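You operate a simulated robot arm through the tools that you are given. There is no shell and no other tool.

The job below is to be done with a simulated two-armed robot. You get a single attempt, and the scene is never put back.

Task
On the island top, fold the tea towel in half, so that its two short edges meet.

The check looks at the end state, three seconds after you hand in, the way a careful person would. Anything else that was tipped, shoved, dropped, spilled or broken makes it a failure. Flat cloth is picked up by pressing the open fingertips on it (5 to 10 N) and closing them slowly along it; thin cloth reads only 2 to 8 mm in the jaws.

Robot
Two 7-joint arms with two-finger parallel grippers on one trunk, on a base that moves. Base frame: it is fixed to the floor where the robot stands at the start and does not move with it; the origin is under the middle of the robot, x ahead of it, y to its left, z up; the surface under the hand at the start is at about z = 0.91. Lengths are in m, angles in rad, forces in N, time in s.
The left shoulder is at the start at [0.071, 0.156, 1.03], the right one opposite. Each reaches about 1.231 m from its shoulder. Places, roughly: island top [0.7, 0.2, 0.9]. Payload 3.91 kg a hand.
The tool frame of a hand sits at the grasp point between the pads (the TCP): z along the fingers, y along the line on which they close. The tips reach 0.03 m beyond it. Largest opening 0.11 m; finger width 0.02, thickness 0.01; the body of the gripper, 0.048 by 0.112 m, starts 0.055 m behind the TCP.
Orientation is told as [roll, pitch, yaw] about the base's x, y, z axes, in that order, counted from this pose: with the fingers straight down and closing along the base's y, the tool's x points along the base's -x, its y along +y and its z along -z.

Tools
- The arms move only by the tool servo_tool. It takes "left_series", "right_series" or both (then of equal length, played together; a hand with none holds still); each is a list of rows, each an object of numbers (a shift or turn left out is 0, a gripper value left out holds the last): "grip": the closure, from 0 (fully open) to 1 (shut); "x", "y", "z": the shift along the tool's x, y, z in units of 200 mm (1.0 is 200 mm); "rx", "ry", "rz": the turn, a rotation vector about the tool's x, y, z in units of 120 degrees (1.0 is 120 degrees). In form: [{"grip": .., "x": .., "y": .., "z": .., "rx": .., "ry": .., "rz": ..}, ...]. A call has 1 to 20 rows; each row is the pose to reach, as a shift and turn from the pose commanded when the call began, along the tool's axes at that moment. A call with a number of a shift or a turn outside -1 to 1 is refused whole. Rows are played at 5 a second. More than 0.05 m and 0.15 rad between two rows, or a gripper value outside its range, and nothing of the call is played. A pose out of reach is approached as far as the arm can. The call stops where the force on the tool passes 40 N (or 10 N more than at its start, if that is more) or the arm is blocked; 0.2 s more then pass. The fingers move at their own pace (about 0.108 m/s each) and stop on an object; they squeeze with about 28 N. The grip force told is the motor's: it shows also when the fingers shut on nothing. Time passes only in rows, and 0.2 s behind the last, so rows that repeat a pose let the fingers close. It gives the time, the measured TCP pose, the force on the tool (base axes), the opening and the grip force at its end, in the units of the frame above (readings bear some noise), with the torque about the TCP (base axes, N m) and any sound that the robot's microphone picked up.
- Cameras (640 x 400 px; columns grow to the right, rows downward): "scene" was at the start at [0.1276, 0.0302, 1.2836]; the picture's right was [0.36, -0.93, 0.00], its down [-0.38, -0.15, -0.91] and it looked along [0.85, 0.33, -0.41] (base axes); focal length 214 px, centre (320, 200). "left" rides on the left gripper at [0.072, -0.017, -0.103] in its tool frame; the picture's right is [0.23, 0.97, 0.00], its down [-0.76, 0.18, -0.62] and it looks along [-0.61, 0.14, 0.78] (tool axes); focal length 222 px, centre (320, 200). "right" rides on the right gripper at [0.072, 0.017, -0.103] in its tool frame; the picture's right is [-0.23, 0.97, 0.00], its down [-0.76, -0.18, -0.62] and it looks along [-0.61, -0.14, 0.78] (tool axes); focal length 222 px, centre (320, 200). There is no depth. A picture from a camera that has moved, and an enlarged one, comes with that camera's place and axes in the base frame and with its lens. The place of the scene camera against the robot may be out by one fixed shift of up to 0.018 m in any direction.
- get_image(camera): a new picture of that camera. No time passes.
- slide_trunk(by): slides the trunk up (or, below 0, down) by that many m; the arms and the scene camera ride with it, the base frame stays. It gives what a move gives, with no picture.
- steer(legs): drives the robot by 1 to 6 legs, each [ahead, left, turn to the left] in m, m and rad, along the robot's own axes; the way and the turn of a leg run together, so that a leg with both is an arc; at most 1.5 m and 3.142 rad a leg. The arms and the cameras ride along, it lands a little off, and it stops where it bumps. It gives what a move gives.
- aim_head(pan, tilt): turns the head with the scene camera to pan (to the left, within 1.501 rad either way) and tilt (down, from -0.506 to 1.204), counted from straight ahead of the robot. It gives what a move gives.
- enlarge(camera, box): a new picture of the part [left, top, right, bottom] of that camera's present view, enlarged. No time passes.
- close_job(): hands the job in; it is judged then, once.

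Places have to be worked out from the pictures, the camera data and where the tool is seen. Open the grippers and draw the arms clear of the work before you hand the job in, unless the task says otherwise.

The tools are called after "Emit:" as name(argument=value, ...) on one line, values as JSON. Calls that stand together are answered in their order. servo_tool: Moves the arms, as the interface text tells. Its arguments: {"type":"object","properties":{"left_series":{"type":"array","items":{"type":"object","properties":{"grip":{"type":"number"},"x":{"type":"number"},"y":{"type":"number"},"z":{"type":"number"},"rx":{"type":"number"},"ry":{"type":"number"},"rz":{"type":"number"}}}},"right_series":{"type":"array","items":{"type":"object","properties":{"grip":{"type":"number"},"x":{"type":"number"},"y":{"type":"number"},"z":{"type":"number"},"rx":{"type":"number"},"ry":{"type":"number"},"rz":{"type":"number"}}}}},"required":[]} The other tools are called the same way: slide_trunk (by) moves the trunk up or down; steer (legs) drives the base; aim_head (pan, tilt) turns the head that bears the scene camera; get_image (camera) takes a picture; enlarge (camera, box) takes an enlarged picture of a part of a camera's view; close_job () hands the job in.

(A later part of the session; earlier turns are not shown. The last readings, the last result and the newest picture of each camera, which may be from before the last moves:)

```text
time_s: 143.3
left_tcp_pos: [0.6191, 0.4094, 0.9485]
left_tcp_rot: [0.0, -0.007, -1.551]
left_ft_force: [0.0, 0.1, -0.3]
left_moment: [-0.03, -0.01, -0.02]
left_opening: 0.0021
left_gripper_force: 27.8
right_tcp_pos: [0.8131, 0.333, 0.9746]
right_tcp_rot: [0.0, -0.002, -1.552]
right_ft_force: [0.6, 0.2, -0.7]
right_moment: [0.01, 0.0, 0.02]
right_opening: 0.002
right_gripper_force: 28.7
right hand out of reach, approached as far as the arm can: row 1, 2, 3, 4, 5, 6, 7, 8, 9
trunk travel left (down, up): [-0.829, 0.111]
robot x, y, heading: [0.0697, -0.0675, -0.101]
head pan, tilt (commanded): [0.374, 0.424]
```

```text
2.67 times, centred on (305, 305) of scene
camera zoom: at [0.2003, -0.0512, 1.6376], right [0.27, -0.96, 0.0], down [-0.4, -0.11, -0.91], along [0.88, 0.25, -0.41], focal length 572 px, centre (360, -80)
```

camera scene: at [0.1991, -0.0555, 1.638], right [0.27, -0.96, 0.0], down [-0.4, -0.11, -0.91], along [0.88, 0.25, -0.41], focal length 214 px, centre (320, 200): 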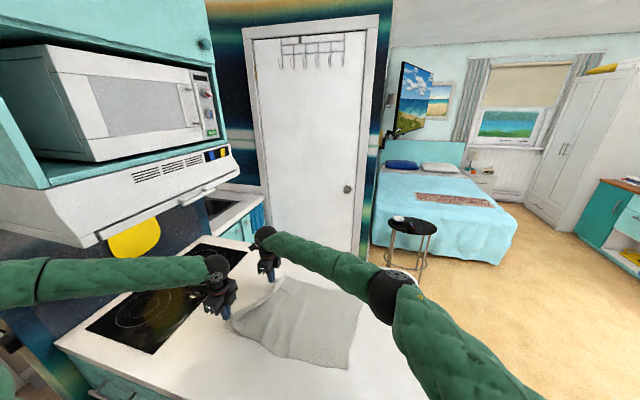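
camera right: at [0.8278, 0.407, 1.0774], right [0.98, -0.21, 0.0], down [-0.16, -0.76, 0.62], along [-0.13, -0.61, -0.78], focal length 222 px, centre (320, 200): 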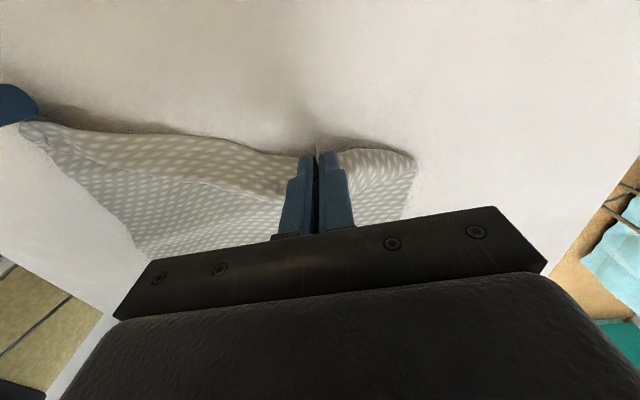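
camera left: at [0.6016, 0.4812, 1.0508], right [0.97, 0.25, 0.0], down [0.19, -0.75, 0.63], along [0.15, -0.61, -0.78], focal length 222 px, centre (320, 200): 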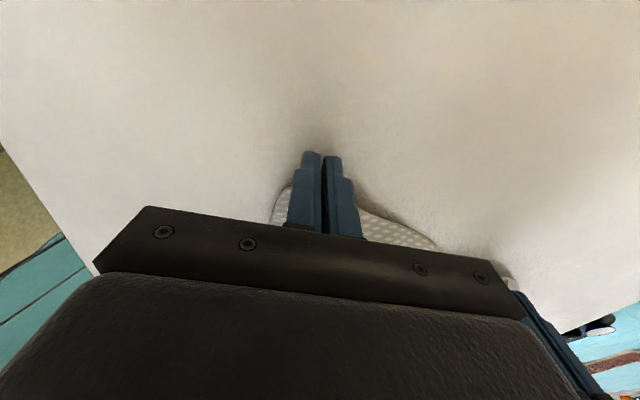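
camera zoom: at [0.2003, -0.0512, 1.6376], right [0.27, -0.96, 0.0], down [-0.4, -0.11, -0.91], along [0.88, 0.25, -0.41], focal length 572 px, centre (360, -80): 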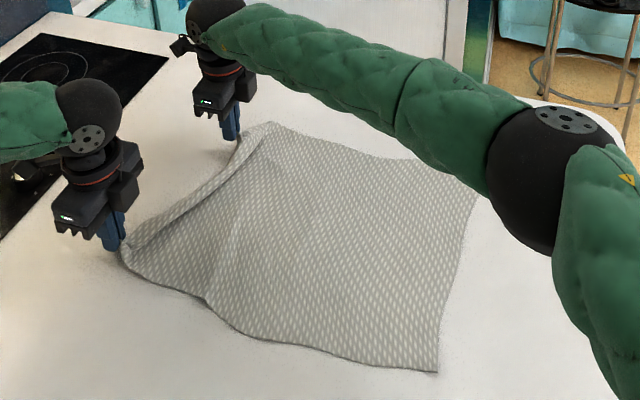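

The right arm is at its reach limit with the trunk this high, but the towel is flat except for a small roll near B. That doesn't matter for a mid-line pickup, so I release both corners here and rise.

Emit:
servo_tool(left_series=[{"grip": 0.97}, {"grip": 0.88}, {"grip": 0.8}, {"grip": 0.72}, {"grip": 0.65}, {"grip": 0.6, "z": -0.04}, {"grip": 0.6, "z": -0.12}, {"grip": 0.6, "z": -0.25}, {"grip": 0.6, "z": -0.4}, {"grip": 0.6, "z": -0.55}, {"grip": 0.6, "z": -0.7}], right_series=[{"grip": 1.0, "z": 0.05}, {"grip": 0.95, "z": 0.1}, {"grip": 0.85, "z": 0.1}, {"grip": 0.75, "z": 0.1}, {"grip": 0.65, "z": 0.1}, {"grip": 0.6, "z": 0.04}, {"grip": 0.6, "z": -0.06}, {"grip": 0.6, "z": -0.2}, {"grip": 0.6, "z": -0.35}, {"grip": 0.6, "z": -0.5}, {"grip": 0.6, "z": -0.65}])

Emit:
get_image(camera="scene")

Emit:
get_image(camera="left")

Emit:
get_image(camera="right")

```text
time_s: 145.9
left_tcp_pos: [0.6008, 0.3808, 1.0252]
left_tcp_rot: [-0.076, -0.079, -1.578]
left_ft_force: [0.8, -1.4, 1.6]
left_moment: [0.1, 0.0, 0.0]
left_opening: 0.044
left_gripper_force: 0.1
right_tcp_pos: [0.8137, 0.3354, 1.088]
right_tcp_rot: [0.0, -0.01, -1.554]
right_ft_force: [-1.3, 0.7, 2.5]
right_moment: [-0.02, -0.02, 0.01]
right_opening: 0.0437
right_gripper_force: 0.0
right hand out of reach, approached as far as the arm can: row 2, 3
trunk travel left (down, up): [-0.829, 0.111]
robot x, y, heading: [0.0675, -0.071, -0.103]
head pan, tilt (commanded): [0.374, 0.424]
stopped in row 11 (left hand): the arm was blocked; the commanded pose is now the measured one
```

```text
taken
camera scene: at [0.2021, -0.0424, 1.6234], right [0.27, -0.96, 0.01], down [-0.4, -0.12, -0.91], along [0.88, 0.24, -0.41], focal length 214 px, centre (320, 200)
```

scene: 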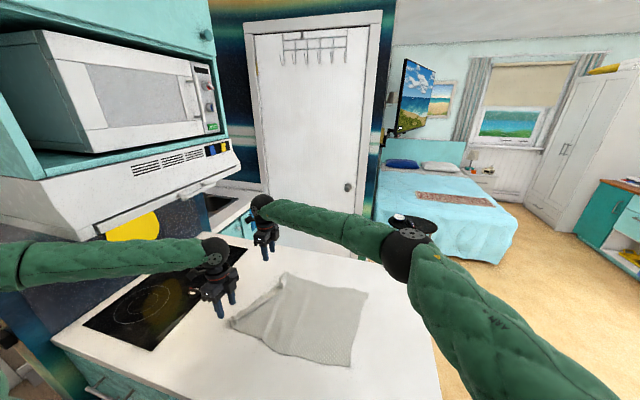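

```text
taken
camera left: at [0.5913, 0.461, 1.1226], right [0.97, 0.21, -0.09], down [0.22, -0.71, 0.67], along [0.08, -0.67, -0.74], focal length 222 px, centre (320, 200)
```

left: 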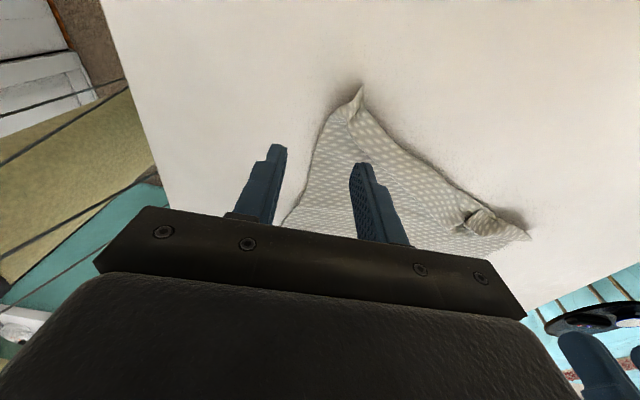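

```text
taken
camera right: at [0.829, 0.4097, 1.1897], right [0.98, -0.21, 0.0], down [-0.16, -0.76, 0.63], along [-0.13, -0.62, -0.78], focal length 222 px, centre (320, 200)
```

right: 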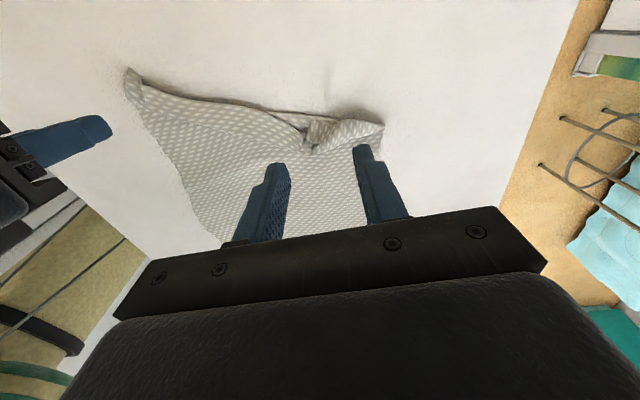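

The left forearm met the hood underside while rising, and the towel is released and untouched. I lower the trunk 5 cm to free the arm, then keep lowering in steps.

Emit:
slide_trunk(by=-0.05)

```text
time_s: 146.8
left_tcp_pos: [0.6173, 0.3992, 1.0226]
left_tcp_rot: [-0.03, -0.027, -1.561]
left_ft_force: [0.7, -0.1, -0.1]
left_moment: [0.03, -0.03, 0.02]
left_opening: 0.0438
left_gripper_force: 0.1
right_tcp_pos: [0.8157, 0.3316, 1.0523]
right_tcp_rot: [-0.003, -0.004, -1.552]
right_ft_force: [0.0, -0.8, -0.2]
right_moment: [-0.02, 0.03, 0.05]
right_opening: 0.0439
right_gripper_force: 0.1
trunk travel left (down, up): [-0.779, 0.161]
robot x, y, heading: [0.0683, -0.0688, -0.1]
head pan, tilt (commanded): [0.374, 0.424]
```

Freed. I move the left hand clear of the towel toward the near side, level it, and raise the right slightly before lowering the trunk more.

Emit:
servo_tool(left_series=[{"grip": 0.55, "x": -0.06, "y": -0.1, "z": -0.03, "rx": -0.009, "ry": 0.009}, {"x": -0.12, "y": -0.21, "z": -0.06, "rx": -0.018, "ry": 0.019}, {"x": -0.19, "y": -0.32, "z": -0.09, "rx": -0.027, "ry": 0.028}, {"x": -0.25, "y": -0.425, "z": -0.12, "rx": -0.036, "ry": 0.038}], right_series=[{"grip": 0.55, "z": -0.06}, {"z": -0.12}, {"z": -0.18}, {"z": -0.24}])

Emit:
slide_trunk(by=-0.1)

Emit:
get_image(camera="scene")

```text
time_s: 147.8
left_tcp_pos: [0.5312, 0.3352, 1.0589]
left_tcp_rot: [0.053, 0.067, -1.566]
left_ft_force: [1.6, -0.9, -0.3]
left_moment: [0.1, 0.02, -0.01]
left_opening: 0.0495
left_gripper_force: 0.0
right_tcp_pos: [0.8143, 0.3113, 1.1078]
right_tcp_rot: [-0.002, 0.007, -1.56]
right_ft_force: [0.5, -0.8, -0.6]
right_moment: [0.08, 0.02, 0.0]
right_opening: 0.0494
right_gripper_force: 0.0
trunk travel left (down, up): [-0.779, 0.161]
robot x, y, heading: [0.0699, -0.0704, -0.109]
head pan, tilt (commanded): [0.374, 0.424]
```

```text
time_s: 149.2
left_tcp_pos: [0.5288, 0.3499, 0.9517]
left_tcp_rot: [0.049, 0.053, -1.56]
left_ft_force: [-0.1, 0.8, -0.9]
left_moment: [0.01, 0.02, 0.02]
left_opening: 0.0494
left_gripper_force: 0.1
right_tcp_pos: [0.8123, 0.3309, 1.0025]
right_tcp_rot: [0.0, -0.002, -1.552]
right_ft_force: [-0.6, 1.5, 1.1]
right_moment: [-0.02, 0.03, 0.07]
right_opening: 0.0496
right_gripper_force: 0.0
trunk travel left (down, up): [-0.679, 0.261]
robot x, y, heading: [0.071, -0.0719, -0.099]
head pan, tilt (commanded): [0.374, 0.424]
```

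```text
taken
camera scene: at [0.1996, -0.0511, 1.4877], right [0.27, -0.96, 0.0], down [-0.4, -0.11, -0.91], along [0.88, 0.25, -0.41], focal length 214 px, centre (320, 200)
```

scene: 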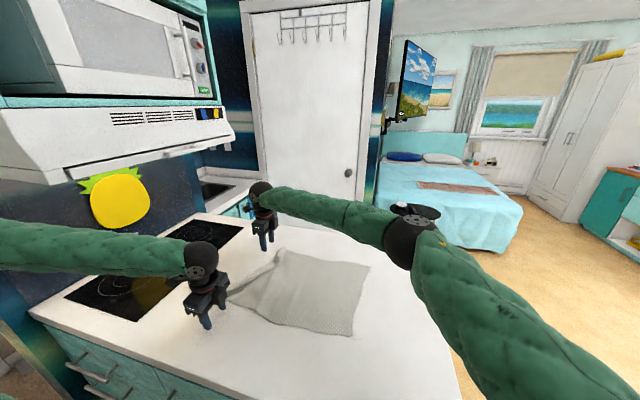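

The trunk is down 15 cm and level. I raise the hands a little and drive back to a comfortable stance, square to the island and further from the hood.

Emit:
servo_tool(left_series=[{"grip": 0.55, "z": -0.1, "rx": 0.008, "ry": -0.008}, {"z": -0.2, "rx": 0.016, "ry": -0.016}, {"z": -0.3, "rx": 0.023, "ry": -0.025}, {"z": -0.4, "rx": 0.023, "ry": -0.025}], right_series=[{"grip": 0.55, "x": -0.05, "z": -0.1}, {"x": -0.1, "z": -0.2}, {"x": -0.15, "z": -0.25}, {"x": -0.2, "z": -0.3}])

Emit:
steer(legs=[[-0.06, -0.05, 0.0], [0.0, 0.0, 0.1]])

Emit:
get_image(camera="scene")

Emit:
get_image(camera="right")

Emit:
get_image(camera="left")

```text
time_s: 150.2
left_tcp_pos: [0.5244, 0.3424, 1.0319]
left_tcp_rot: [-0.001, 0.004, -1.56]
left_ft_force: [0.8, -0.4, -0.1]
left_moment: [0.02, -0.05, 0.03]
left_opening: 0.0496
left_gripper_force: 0.0
right_tcp_pos: [0.8138, 0.2867, 1.0632]
right_tcp_rot: [0.001, -0.002, -1.553]
right_ft_force: [-0.3, -0.7, -0.4]
right_moment: [0.01, 0.0, 0.0]
right_opening: 0.0497
right_gripper_force: 0.1
trunk travel left (down, up): [-0.679, 0.261]
robot x, y, heading: [0.0728, -0.0692, -0.101]
head pan, tilt (commanded): [0.374, 0.424]
```

```text
time_s: 151.7
left_tcp_pos: [0.4145, 0.3434, 1.0306]
left_tcp_rot: [0.002, 0.003, -1.459]
left_ft_force: [-0.1, -1.4, 1.0]
left_moment: [-0.02, 0.01, -0.03]
left_opening: 0.0495
left_gripper_force: 0.1
right_tcp_pos: [0.7084, 0.3197, 1.0626]
right_tcp_rot: [0.002, -0.002, -1.451]
right_ft_force: [-0.3, 0.3, 0.6]
right_moment: [0.01, -0.04, -0.02]
right_opening: 0.0496
right_gripper_force: 0.1
trunk travel left (down, up): [-0.679, 0.261]
robot x, y, heading: [0.0075, -0.1108, 0.004]
head pan, tilt (commanded): [0.374, 0.424]
```

```text
taken
camera scene: at [0.1307, -0.0812, 1.4877], right [0.37, -0.93, 0.0], down [-0.38, -0.15, -0.91], along [0.85, 0.33, -0.41], focal length 214 px, centre (320, 200)
```

scene: 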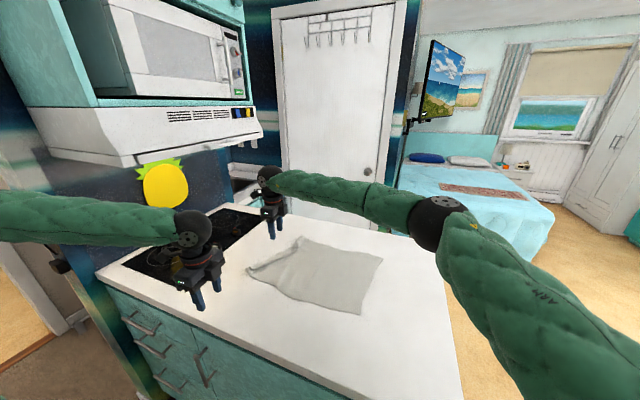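

```text
taken
camera right: at [0.7153, 0.3942, 1.1667], right [0.99, -0.11, 0.0], down [-0.09, -0.78, 0.62], along [-0.07, -0.62, -0.78], focal length 222 px, centre (320, 200)
```

right: 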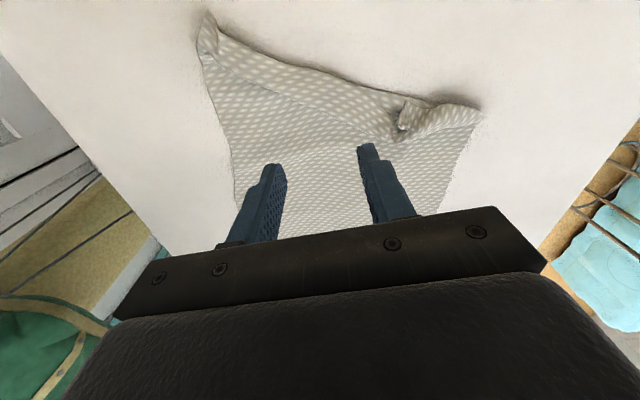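

```text
taken
camera left: at [0.39, 0.4135, 1.1336], right [0.94, 0.33, 0.0], down [0.26, -0.74, 0.62], along [0.21, -0.59, -0.78], focal length 222 px, centre (320, 200)
```

left: 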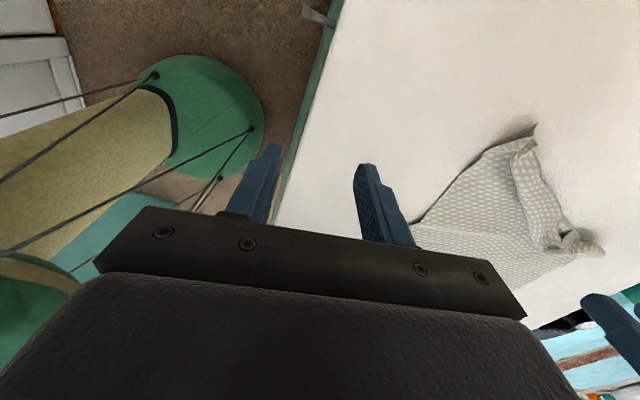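

I'm squared up again at (0.008, -0.111). The towel lies open with its left edge slightly rolled. I zoom in to find the long-edge midpoints.

Emit:
enlarge(camera="scene", box=[230, 220, 400, 330])

Emit:
enlarge(camera="right", box=[180, 0, 520, 220])

```text
3.64 times, centred on (315, 275) of scene
camera zoom: at [0.1307, -0.0812, 1.4877], right [0.37, -0.93, 0.0], down [-0.38, -0.15, -0.91], along [0.85, 0.33, -0.41], focal length 780 px, centre (338, -73)
```

zoom: 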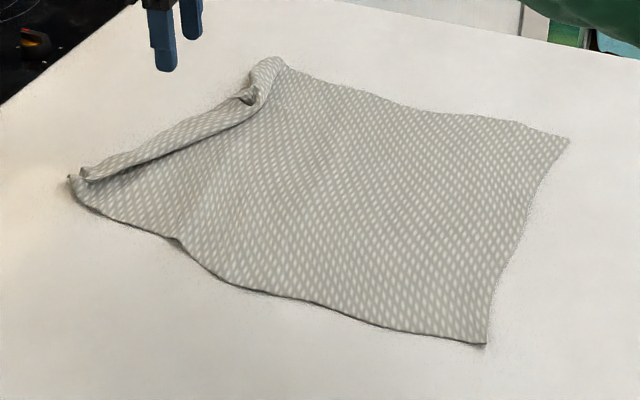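

```text
1.82 times, centred on (350, 110) of right
camera zoom: at [0.7153, 0.3942, 1.1667], right [0.99, -0.11, 0.0], down [-0.09, -0.78, 0.62], along [-0.07, -0.62, -0.78], focal length 404 px, centre (266, 364)
```

zoom: 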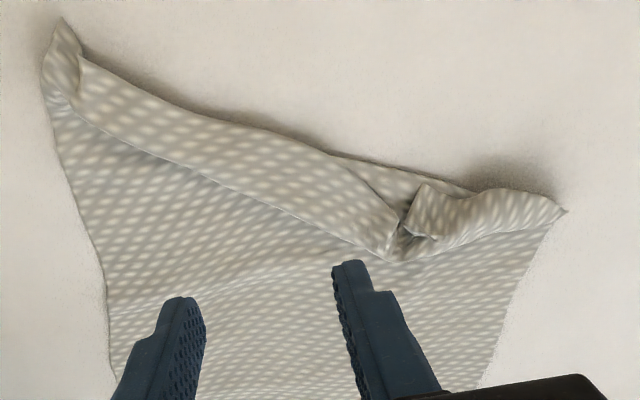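

Long-edge midpoints work out at about (0.566, 0.197) near and (0.878, 0.161) far, so the mid-line runs at about -6.6°. I move both hands above the mid-line ends, with jaws turned to close across it.

Emit:
servo_tool(left_series=[{"grip": 0.55, "x": -0.084, "y": 0.078, "rz": -0.064}, {"x": -0.168, "y": 0.156, "rz": -0.128}, {"x": -0.252, "y": 0.234, "rz": -0.193}, {"x": -0.336, "y": 0.311, "rz": -0.257}, {"x": -0.42, "y": 0.389, "rz": -0.321}, {"x": -0.504, "y": 0.467, "rz": -0.385}, {"x": -0.588, "y": 0.545, "rz": -0.449}, {"x": -0.672, "y": 0.623, "rz": -0.514}, {"x": -0.756, "y": 0.701, "rz": -0.578}, {"x": -0.8395, "y": 0.7785, "rz": -0.642}], right_series=[{"grip": 0.55, "x": -0.086, "y": 0.064, "z": 0.016, "rz": -0.064}, {"x": -0.173, "y": 0.128, "z": 0.033, "rz": -0.128}, {"x": -0.259, "y": 0.192, "z": 0.049, "rz": -0.191}, {"x": -0.345, "y": 0.256, "z": 0.065, "rz": -0.255}, {"x": -0.432, "y": 0.32, "z": 0.082, "rz": -0.319}, {"x": -0.518, "y": 0.383, "z": 0.098, "rz": -0.383}, {"x": -0.604, "y": 0.447, "z": 0.114, "rz": -0.447}, {"x": -0.691, "y": 0.511, "z": 0.13, "rz": -0.51}, {"x": -0.777, "y": 0.575, "z": 0.147, "rz": -0.574}, {"x": -0.8635, "y": 0.639, "z": 0.163, "rz": -0.638}])

Emit:
get_image(camera="scene")

Emit:
get_image(camera="left")

Emit:
get_image(camera="right")

```text
time_s: 153.9
left_tcp_pos: [0.5932, 0.1936, 1.0309]
left_tcp_rot: [0.003, 0.002, -0.112]
left_ft_force: [0.4, -0.7, 0.1]
left_moment: [0.01, 0.01, 0.01]
left_opening: 0.0496
left_gripper_force: 0.0
right_tcp_pos: [0.8577, 0.1621, 1.0309]
right_tcp_rot: [-0.001, 0.0, -0.11]
right_ft_force: [0.1, 0.2, 0.5]
right_moment: [0.02, -0.01, 0.0]
right_opening: 0.0495
right_gripper_force: 0.0
trunk travel left (down, up): [-0.679, 0.261]
robot x, y, heading: [0.0084, -0.1109, 0.003]
head pan, tilt (commanded): [0.374, 0.424]
```

```text
taken
camera scene: at [0.1336, -0.0824, 1.4875], right [0.37, -0.93, 0.0], down [-0.38, -0.15, -0.91], along [0.85, 0.34, -0.41], focal length 214 px, centre (320, 200)
```

scene: 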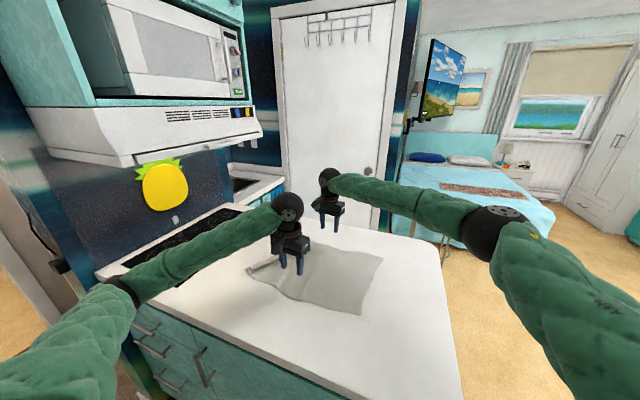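

```text
taken
camera left: at [0.5189, 0.1846, 1.1325], right [-0.12, 0.99, 0.0], down [0.78, 0.09, 0.62], along [0.62, 0.08, -0.78], focal length 222 px, centre (320, 200)
```

left: 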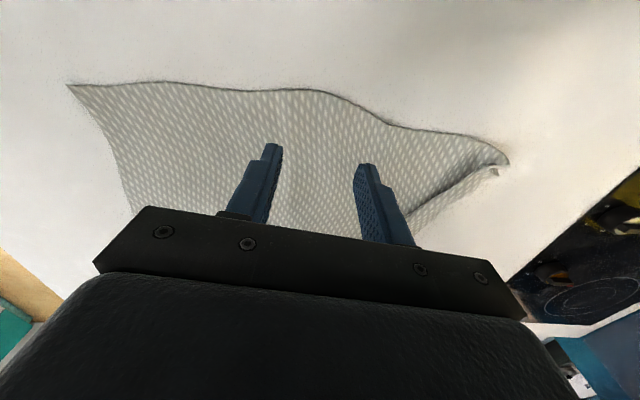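

```text
taken
camera right: at [0.787, 0.1888, 1.1329], right [0.33, 0.94, 0.0], down [0.74, -0.26, 0.62], along [0.59, -0.21, -0.78], focal length 222 px, centre (320, 200)
```

right: 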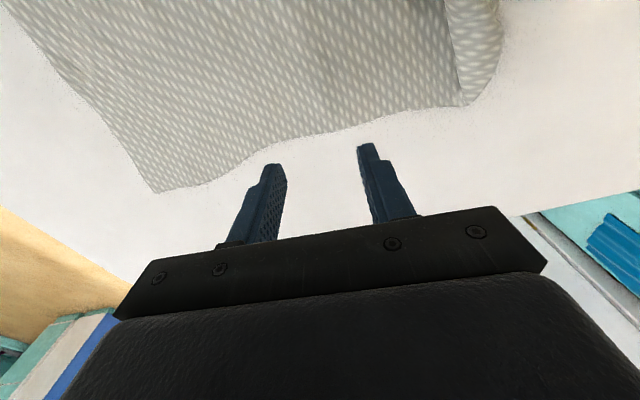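

Refined midpoints from the wrist cameras: near (0.570, 0.196), far (0.875, 0.170). I trim the right hand by 1 cm and lower both to just above the cloth.

Emit:
servo_tool(left_series=[{"grip": 0.55, "x": 0.005, "z": 0.08, "rz": -0.006}, {"x": 0.005, "z": 0.17, "rz": -0.012}, {"x": 0.005, "z": 0.26, "rz": -0.012}, {"x": 0.005, "z": 0.34, "rz": -0.012}, {"x": 0.005, "z": 0.4, "rz": -0.012}, {"x": 0.005, "z": 0.43, "rz": -0.012}, {"x": 0.005, "z": 0.43, "rz": -0.012}], right_series=[{"grip": 0.55, "x": 0.015, "y": 0.024, "z": 0.08, "rz": -0.006}, {"x": 0.03, "y": 0.047, "z": 0.17, "rz": -0.012}, {"x": 0.03, "y": 0.047, "z": 0.26, "rz": -0.012}, {"x": 0.03, "y": 0.047, "z": 0.34, "rz": -0.012}, {"x": 0.03, "y": 0.047, "z": 0.4, "rz": -0.012}, {"x": 0.03, "y": 0.047, "z": 0.43, "rz": -0.012}, {"x": 0.03, "y": 0.047, "z": 0.43, "rz": -0.012}])

Emit:
get_image(camera="left")

Emit:
get_image(camera="right")

```text
time_s: 155.5
left_tcp_pos: [0.5887, 0.1938, 0.9448]
left_tcp_rot: [0.002, 0.0, -0.089]
left_ft_force: [-0.1, 0.2, 0.1]
left_moment: [0.02, 0.03, -0.01]
left_opening: 0.0497
left_gripper_force: 0.1
right_tcp_pos: [0.851, 0.1724, 0.9437]
right_tcp_rot: [-0.001, 0.001, -0.089]
right_ft_force: [-0.1, 0.8, 0.5]
right_moment: [-0.01, 0.0, 0.01]
right_opening: 0.0495
right_gripper_force: 0.0
trunk travel left (down, up): [-0.679, 0.261]
robot x, y, heading: [0.0055, -0.1135, 0.0]
head pan, tilt (commanded): [0.374, 0.424]
```

```text
taken
camera left: at [0.5158, 0.1827, 1.0467], right [-0.14, 0.99, 0.0], down [0.77, 0.11, 0.62], along [0.62, 0.09, -0.78], focal length 222 px, centre (320, 200)
```

left: 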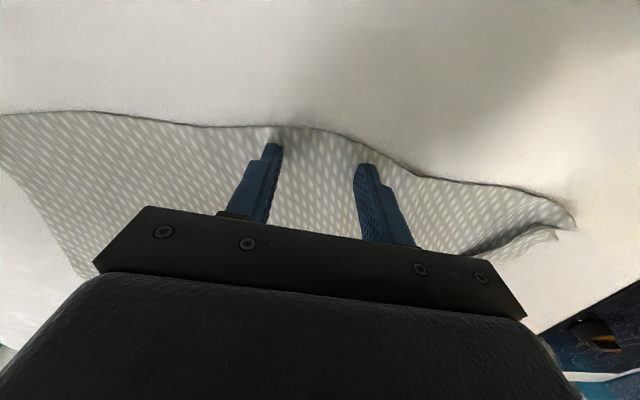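

```text
taken
camera right: at [0.7805, 0.197, 1.0476], right [0.31, 0.95, 0.0], down [0.74, -0.24, 0.62], along [0.59, -0.2, -0.78], focal length 222 px, centre (320, 200)
```

right: 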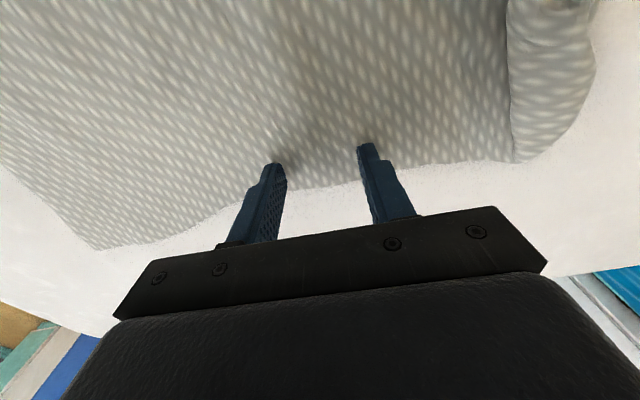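

Both jaws straddle the mid-line about 1 cm inside the long edges. I press down gently in small steps.

Emit:
servo_tool(left_series=[{"z": 0.01}, {"z": 0.015}, {"z": 0.015}, {"z": 0.015}], right_series=[{"z": 0.008}, {"z": 0.012}, {"z": 0.012}, {"z": 0.012}])

```text
time_s: 156.5
left_tcp_pos: [0.5886, 0.1934, 0.9415]
left_tcp_rot: [0.004, 0.0, -0.089]
left_ft_force: [-0.1, 0.4, 3.0]
left_moment: [-0.04, 0.0, 0.03]
left_opening: 0.0497
left_gripper_force: 0.0
right_tcp_pos: [0.852, 0.1733, 0.9424]
right_tcp_rot: [-0.003, 0.0, -0.09]
right_ft_force: [-0.2, -0.5, 0.6]
right_moment: [-0.02, 0.01, -0.01]
right_opening: 0.0493
right_gripper_force: 0.1
trunk travel left (down, up): [-0.679, 0.261]
robot x, y, heading: [0.0048, -0.1105, 0.003]
head pan, tilt (commanded): [0.374, 0.424]
```

The left reads 3.0 N and the right is not yet in contact. I take slightly more on each and let them settle.

Emit:
servo_tool(left_series=[{"z": 0.002}, {"z": 0.003}, {"z": 0.003}, {"z": 0.003}], right_series=[{"z": 0.004}, {"z": 0.007}, {"z": 0.007}, {"z": 0.007}])

```text
time_s: 157.5
left_tcp_pos: [0.5892, 0.1942, 0.9423]
left_tcp_rot: [0.004, 0.001, -0.089]
left_ft_force: [3.5, 1.1, 14.7]
left_moment: [-0.3, 0.06, 0.09]
left_opening: 0.0496
left_gripper_force: 0.2
right_tcp_pos: [0.8515, 0.173, 0.9419]
right_tcp_rot: [-0.002, -0.001, -0.092]
right_ft_force: [0.1, -0.5, 3.2]
right_moment: [0.0, -0.04, -0.04]
right_opening: 0.0496
right_gripper_force: 0.0
trunk travel left (down, up): [-0.679, 0.261]
robot x, y, heading: [0.0088, -0.1144, 0.0]
head pan, tilt (commanded): [0.374, 0.424]
```

Emit:
servo_tool(left_series=[{"z": -0.002}, {"z": -0.002}, {"z": -0.002}, {"z": -0.002}], right_series=[{"z": 0.0015}, {"z": 0.0015}, {"z": 0.0015}, {"z": 0.0015}])

```text
time_s: 158.5
left_tcp_pos: [0.5879, 0.194, 0.9422]
left_tcp_rot: [0.004, -0.001, -0.089]
left_ft_force: [1.6, -0.2, 8.3]
left_moment: [-0.14, -0.01, 0.0]
left_opening: 0.0495
left_gripper_force: 0.1
right_tcp_pos: [0.851, 0.1722, 0.942]
right_tcp_rot: [-0.002, 0.0, -0.091]
right_ft_force: [1.8, 0.0, 8.8]
right_moment: [0.05, -0.13, -0.03]
right_opening: 0.0495
right_gripper_force: 0.0
trunk travel left (down, up): [-0.679, 0.261]
robot x, y, heading: [0.0058, -0.1091, 0.005]
head pan, tilt (commanded): [0.374, 0.424]
```

Both now press at about 8.5 N. I close slowly along the mid-line so a ridge is pinched up.

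Emit:
servo_tool(left_series=[{"grip": 0.575}, {"grip": 0.6}, {"grip": 0.625}, {"grip": 0.65}, {"grip": 0.675}, {"grip": 0.7}, {"grip": 0.725}, {"grip": 0.75}, {"grip": 0.775}, {"grip": 0.8}, {"grip": 0.825}, {"grip": 0.85}, {"grip": 0.875}, {"grip": 0.9}, {"grip": 0.925}, {"grip": 0.95}, {"grip": 0.975}, {"grip": 1.0}, {"grip": 1.0}, {"grip": 1.0}], right_series=[{"grip": 0.575}, {"grip": 0.6}, {"grip": 0.625}, {"grip": 0.65}, {"grip": 0.675}, {"grip": 0.7}, {"grip": 0.725}, {"grip": 0.75}, {"grip": 0.775}, {"grip": 0.8}, {"grip": 0.825}, {"grip": 0.85}, {"grip": 0.875}, {"grip": 0.9}, {"grip": 0.925}, {"grip": 0.95}, {"grip": 0.975}, {"grip": 1.0}, {"grip": 1.0}, {"grip": 1.0}])

Emit:
get_image(camera="left")

Emit:
get_image(camera="right")

```text
time_s: 162.7
left_tcp_pos: [0.588, 0.1937, 0.9408]
left_tcp_rot: [0.005, 0.0, -0.089]
left_ft_force: [1.0, 0.0, 1.8]
left_moment: [0.03, 0.02, 0.01]
left_opening: 0.0032
left_gripper_force: 28.5
right_tcp_pos: [0.8512, 0.1732, 0.9408]
right_tcp_rot: [-0.001, -0.001, -0.091]
right_ft_force: [-0.5, 0.4, 13.0]
right_moment: [-0.01, -0.07, -0.02]
right_opening: 0.0065
right_gripper_force: 27.6
trunk travel left (down, up): [-0.679, 0.261]
robot x, y, heading: [0.0069, -0.1132, -0.002]
head pan, tilt (commanded): [0.374, 0.424]
```

```text
taken
camera left: at [0.5142, 0.183, 1.0442], right [-0.14, 0.99, 0.0], down [0.77, 0.11, 0.62], along [0.62, 0.09, -0.78], focal length 222 px, centre (320, 200)
```

left: 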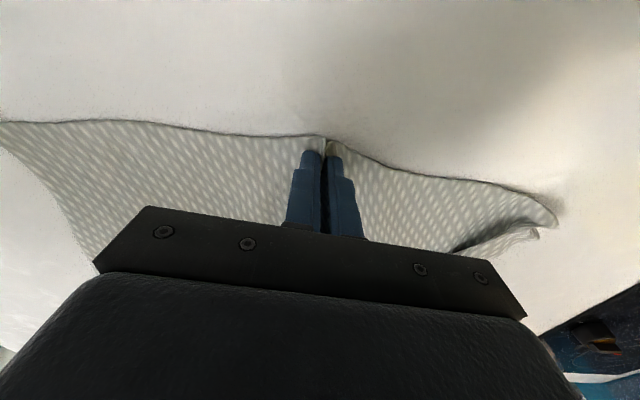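

```text
taken
camera right: at [0.7796, 0.1966, 1.0443], right [0.31, 0.95, 0.0], down [0.74, -0.24, 0.62], along [0.59, -0.2, -0.78], focal length 222 px, centre (320, 200)
```

right: 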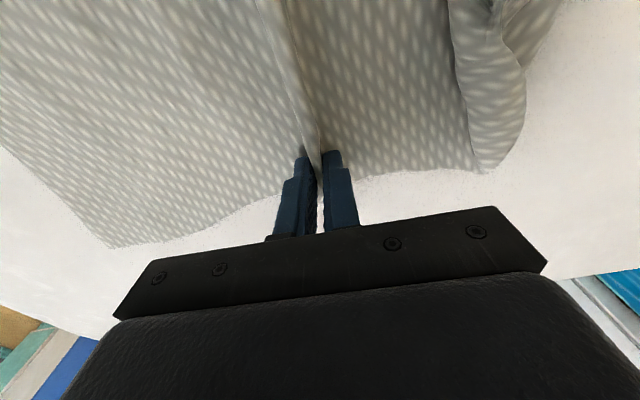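

The ridge is pinched on both sides (3.2 mm and 6.5 mm). I lift slowly.

Emit:
servo_tool(left_series=[{"grip": 1.0, "z": -0.04}, {"z": -0.09}, {"z": -0.15}, {"z": -0.21}, {"z": -0.28}, {"z": -0.35}, {"z": -0.42}, {"z": -0.5}], right_series=[{"grip": 1.0, "z": -0.04}, {"z": -0.09}, {"z": -0.15}, {"z": -0.21}, {"z": -0.28}, {"z": -0.35}, {"z": -0.42}, {"z": -0.5}])

Emit:
get_image(camera="scene")

Emit:
enlarge(camera="scene", box=[230, 190, 400, 330])

```text
time_s: 164.5
left_tcp_pos: [0.5877, 0.1942, 1.0395]
left_tcp_rot: [0.005, -0.001, -0.089]
left_ft_force: [-0.1, 0.3, -0.4]
left_moment: [-0.02, 0.0, 0.0]
left_opening: 0.0033
left_gripper_force: 28.1
right_tcp_pos: [0.8508, 0.1725, 1.0402]
right_tcp_rot: [-0.002, 0.001, -0.09]
right_ft_force: [-0.5, 1.0, 0.8]
right_moment: [0.02, 0.0, 0.01]
right_opening: 0.0067
right_gripper_force: 27.9
trunk travel left (down, up): [-0.679, 0.261]
robot x, y, heading: [0.0028, -0.1069, -0.001]
head pan, tilt (commanded): [0.374, 0.424]
```

```text
taken
camera scene: at [0.1324, -0.0818, 1.4875], right [0.37, -0.93, 0.0], down [-0.38, -0.15, -0.91], along [0.85, 0.33, -0.41], focal length 214 px, centre (320, 200)
```

scene: 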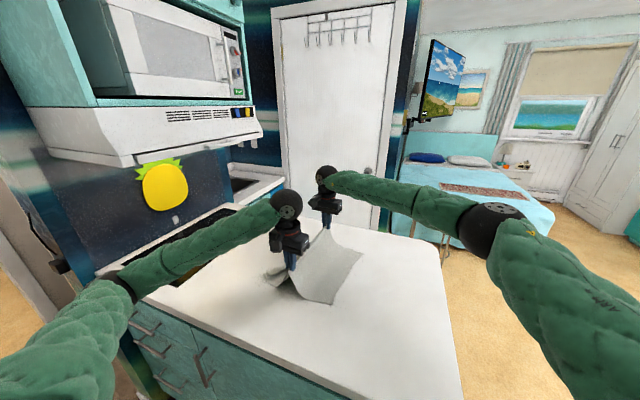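

```text
2.86 times, centred on (315, 260) of scene
camera zoom: at [0.1324, -0.0818, 1.4875], right [0.37, -0.93, 0.0], down [-0.38, -0.15, -0.91], along [0.85, 0.33, -0.41], focal length 613 px, centre (334, 29)
```

zoom: 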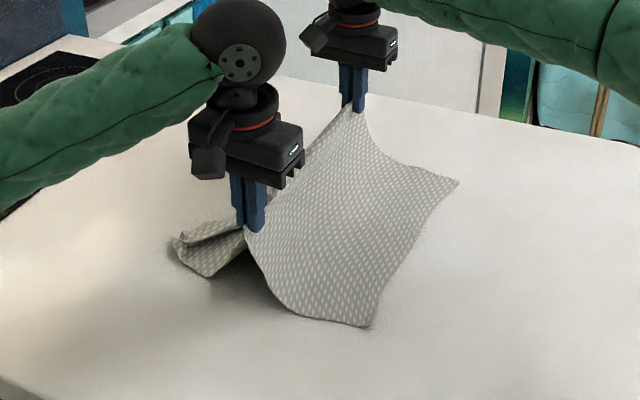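

A clean tent: the CD half hangs to the right and the AB half to the left. I keep lifting until both halves hang free.

Emit:
servo_tool(left_series=[{"grip": 1.0, "z": -0.08}, {"z": -0.16}, {"z": -0.24}, {"z": -0.32}, {"z": -0.4}, {"z": -0.48}, {"z": -0.56}, {"z": -0.64}, {"z": -0.72}, {"z": -0.8}, {"z": -0.86}], right_series=[{"grip": 1.0, "z": -0.08}, {"z": -0.16}, {"z": -0.24}, {"z": -0.32}, {"z": -0.4}, {"z": -0.48}, {"z": -0.56}, {"z": -0.64}, {"z": -0.72}, {"z": -0.8}, {"z": -0.86}])

Emit:
get_image(camera="scene")

Emit:
enlarge(camera="scene", box=[230, 140, 400, 320])

Emit:
get_image(camera="left")

Emit:
get_image(camera="right")

```text
time_s: 166.9
left_tcp_pos: [0.5875, 0.1938, 1.2142]
left_tcp_rot: [0.003, -0.001, -0.091]
left_ft_force: [-0.9, 0.5, 0.0]
left_moment: [0.0, -0.04, 0.02]
left_opening: 0.0033
left_gripper_force: 27.9
right_tcp_pos: [0.8528, 0.173, 1.2122]
right_tcp_rot: [-0.002, 0.0, -0.091]
right_ft_force: [0.2, -0.1, -0.6]
right_moment: [-0.01, -0.01, -0.01]
right_opening: 0.0065
right_gripper_force: 27.4
trunk travel left (down, up): [-0.679, 0.261]
robot x, y, heading: [0.004, -0.1107, 0.006]
head pan, tilt (commanded): [0.374, 0.424]
```

```text
taken
camera scene: at [0.1324, -0.0818, 1.4875], right [0.37, -0.93, 0.0], down [-0.38, -0.15, -0.91], along [0.85, 0.33, -0.41], focal length 214 px, centre (320, 200)
```

scene: 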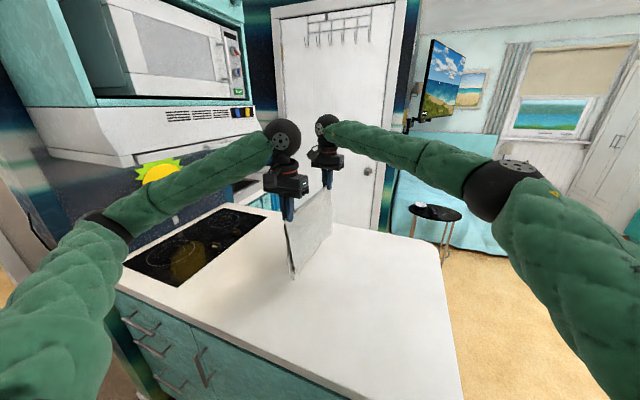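

```text
2.22 times, centred on (315, 230) of scene
camera zoom: at [0.1324, -0.0818, 1.4875], right [0.37, -0.93, 0.0], down [-0.38, -0.15, -0.91], along [0.85, 0.33, -0.41], focal length 477 px, centre (331, 133)
```

zoom: 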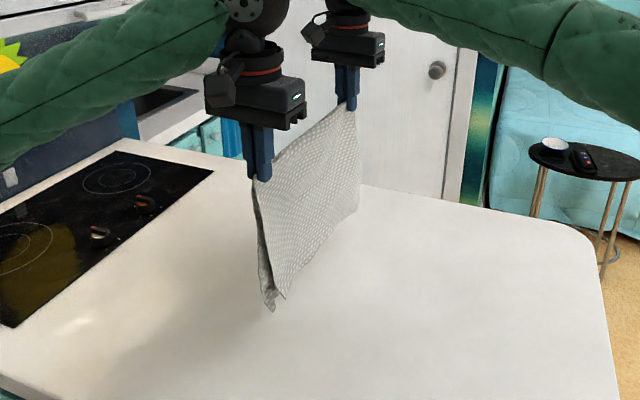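

```text
taken
camera left: at [0.5147, 0.1819, 1.3157], right [-0.14, 0.99, 0.0], down [0.77, 0.11, 0.62], along [0.62, 0.09, -0.78], focal length 222 px, centre (320, 200)
```

left: 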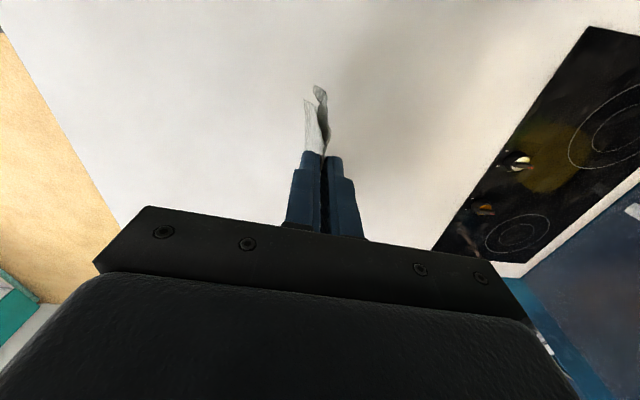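

```text
taken
camera right: at [0.7802, 0.1972, 1.3152], right [0.31, 0.95, 0.0], down [0.74, -0.24, 0.62], along [0.59, -0.2, -0.78], focal length 222 px, centre (320, 200)
```

right: 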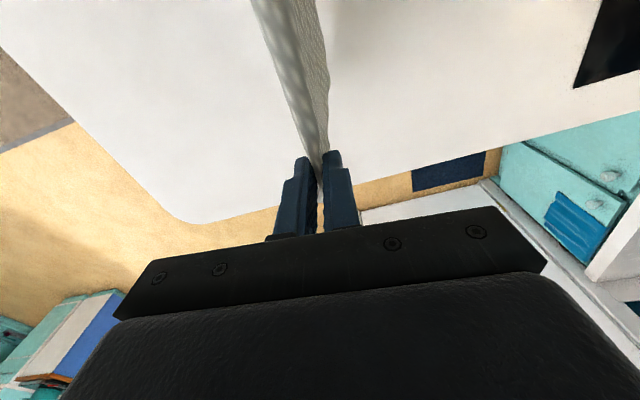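

Excellent: the towel now hangs folded exactly over its mid-line, with both short edges together at the bottom. I zoom in on the lower edges.

Emit:
enlarge(camera="scene", box=[270, 190, 350, 290])

Emit:
enlarge(camera="left", box=[250, 50, 400, 200])

```text
4.00 times, centred on (310, 240) of scene
camera zoom: at [0.1324, -0.0818, 1.4875], right [0.37, -0.93, 0.0], down [-0.38, -0.15, -0.91], along [0.85, 0.33, -0.41], focal length 858 px, centre (360, 40)
```

zoom: 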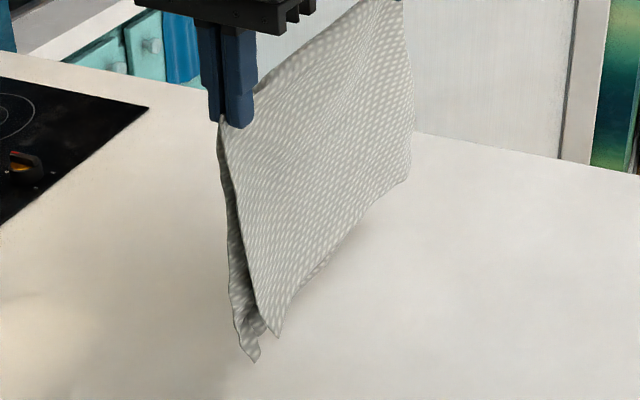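

```text
2.67 times, centred on (325, 125) of left
camera zoom: at [0.5147, 0.1819, 1.3157], right [-0.14, 0.99, 0.0], down [0.77, 0.11, 0.62], along [0.62, 0.09, -0.78], focal length 592 px, centre (307, 400)
```

zoom: 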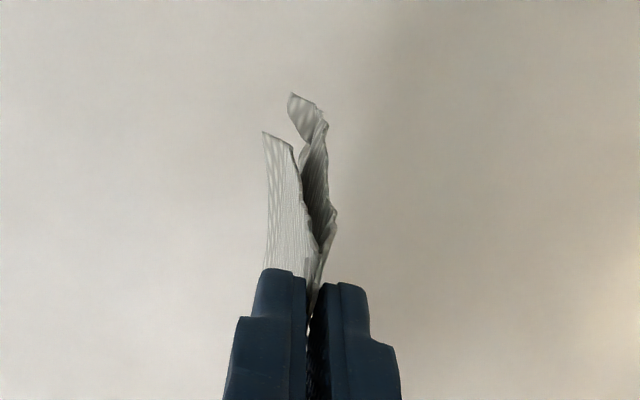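

The AB half hangs about 2 cm lower at the near corner only, otherwise the edges match. I lower until the edges touch the table, then lay it down by moving the hands to the right and down in an arc, so the fold ends on the right.

Emit:
servo_tool(left_series=[{"grip": 1.0, "z": 0.06}, {"z": 0.12}, {"z": 0.18}, {"z": 0.225}, {"y": -0.075, "z": 0.237}, {"y": -0.15, "z": 0.25}, {"y": -0.225, "z": 0.278}, {"y": -0.3, "z": 0.306}, {"y": -0.375, "z": 0.338}, {"y": -0.45, "z": 0.371}, {"y": -0.525, "z": 0.421}, {"y": -0.6, "z": 0.471}, {"y": -0.665, "z": 0.521}, {"y": -0.725, "z": 0.571}, {"y": -0.775, "z": 0.621}, {"y": -0.825, "z": 0.671}, {"y": -0.865, "z": 0.721}, {"y": -0.9, "z": 0.771}], right_series=[{"grip": 1.0, "z": 0.06}, {"z": 0.12}, {"z": 0.18}, {"z": 0.225}, {"y": -0.075, "z": 0.237}, {"y": -0.15, "z": 0.25}, {"y": -0.225, "z": 0.278}, {"y": -0.3, "z": 0.306}, {"y": -0.375, "z": 0.338}, {"y": -0.45, "z": 0.371}, {"y": -0.525, "z": 0.421}, {"y": -0.6, "z": 0.471}, {"y": -0.665, "z": 0.521}, {"y": -0.725, "z": 0.571}, {"y": -0.775, "z": 0.621}, {"y": -0.825, "z": 0.671}, {"y": -0.865, "z": 0.721}, {"y": -0.9, "z": 0.771}])

Emit:
get_image(camera="scene")

Emit:
enlarge(camera="scene", box=[250, 190, 400, 330])

Emit:
get_image(camera="left")

Emit:
get_image(camera="right")

```text
time_s: 170.7
left_tcp_pos: [0.5727, 0.014, 1.0581]
left_tcp_rot: [0.004, -0.001, -0.089]
left_ft_force: [-0.2, -0.5, -1.3]
left_moment: [0.0, 0.0, 0.01]
left_opening: 0.0033
left_gripper_force: 28.4
right_tcp_pos: [0.836, -0.0069, 1.0587]
right_tcp_rot: [-0.002, -0.001, -0.09]
right_ft_force: [-0.1, -0.4, 0.2]
right_moment: [0.01, -0.01, 0.02]
right_opening: 0.0066
right_gripper_force: 28.4
trunk travel left (down, up): [-0.679, 0.261]
robot x, y, heading: [0.0031, -0.1113, 0.002]
head pan, tilt (commanded): [0.374, 0.424]
```

```text
taken
camera scene: at [0.1332, -0.0823, 1.4875], right [0.37, -0.93, 0.0], down [-0.38, -0.15, -0.91], along [0.85, 0.34, -0.41], focal length 214 px, centre (320, 200)
```

scene: 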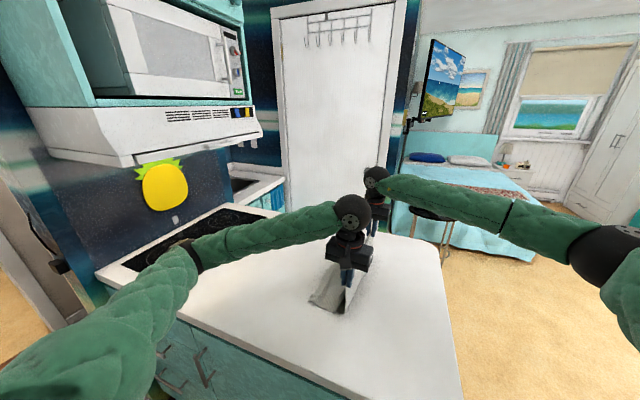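

```text
2.86 times, centred on (325, 260) of scene
camera zoom: at [0.1332, -0.0823, 1.4875], right [0.37, -0.93, 0.0], down [-0.38, -0.15, -0.91], along [0.85, 0.34, -0.41], focal length 613 px, centre (306, 29)
```

zoom: 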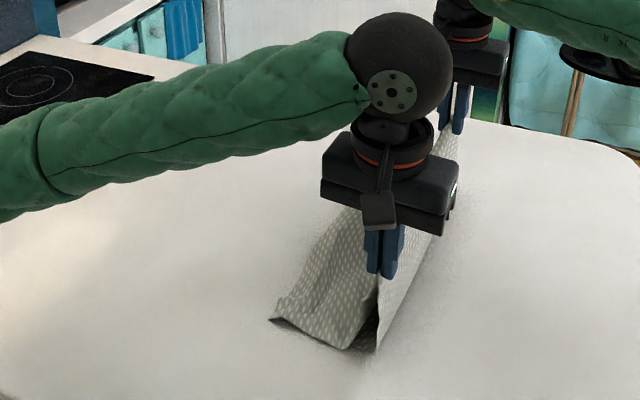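

```text
taken
camera left: at [0.4993, 0.0031, 1.1608], right [-0.14, 0.99, 0.0], down [0.77, 0.11, 0.62], along [0.62, 0.09, -0.78], focal length 222 px, centre (320, 200)
```

left: 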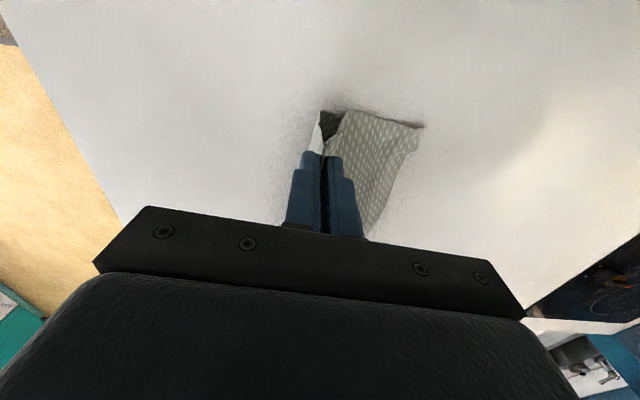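

```text
taken
camera right: at [0.7652, 0.0177, 1.1613], right [0.31, 0.95, 0.0], down [0.74, -0.24, 0.62], along [0.59, -0.2, -0.78], focal length 222 px, centre (320, 200)
```

right: 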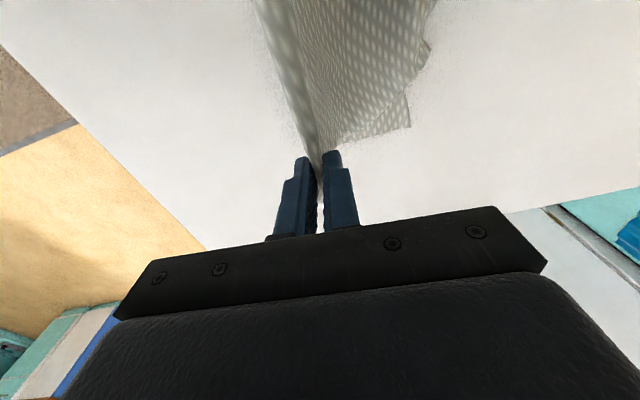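

The hands are partway down. I look closely at how the two halves lie before continuing.

Emit:
enlarge(camera="scene", box=[300, 230, 380, 330])

Emit:
enlarge(camera="left", box=[270, 80, 450, 240])

Emit:
enlarge(camera="right", box=[230, 0, 460, 180])

```text
4.00 times, centred on (340, 280) of scene
camera zoom: at [0.1332, -0.0823, 1.4875], right [0.37, -0.93, 0.0], down [-0.38, -0.15, -0.91], along [0.85, 0.34, -0.41], focal length 858 px, centre (240, -120)
```

zoom: 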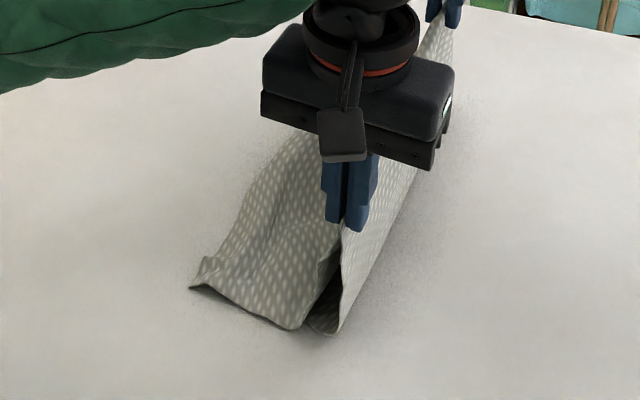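

```text
2.50 times, centred on (360, 160) of left
camera zoom: at [0.4993, 0.0031, 1.1608], right [-0.14, 0.99, 0.0], down [0.77, 0.11, 0.62], along [0.62, 0.09, -0.78], focal length 555 px, centre (220, 300)
```

zoom: 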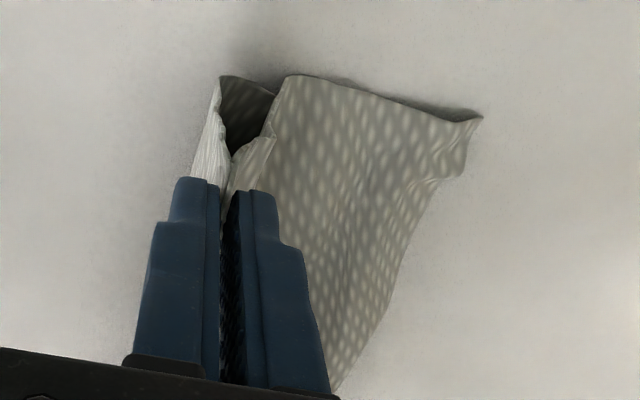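

```text
2.22 times, centred on (345, 90) of right
camera zoom: at [0.7652, 0.0177, 1.1613], right [0.31, 0.95, 0.0], down [0.74, -0.24, 0.62], along [0.59, -0.2, -0.78], focal length 494 px, centre (264, 444)
```

zoom: 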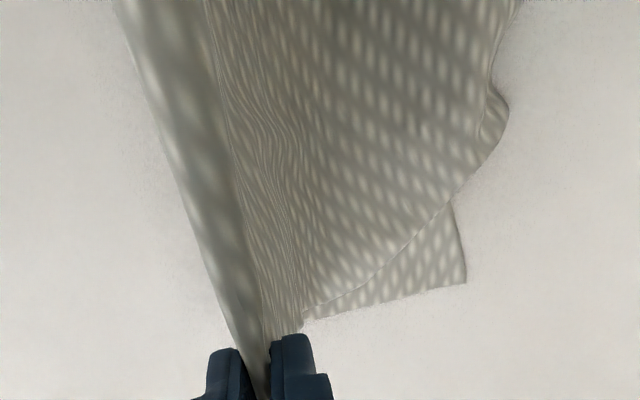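

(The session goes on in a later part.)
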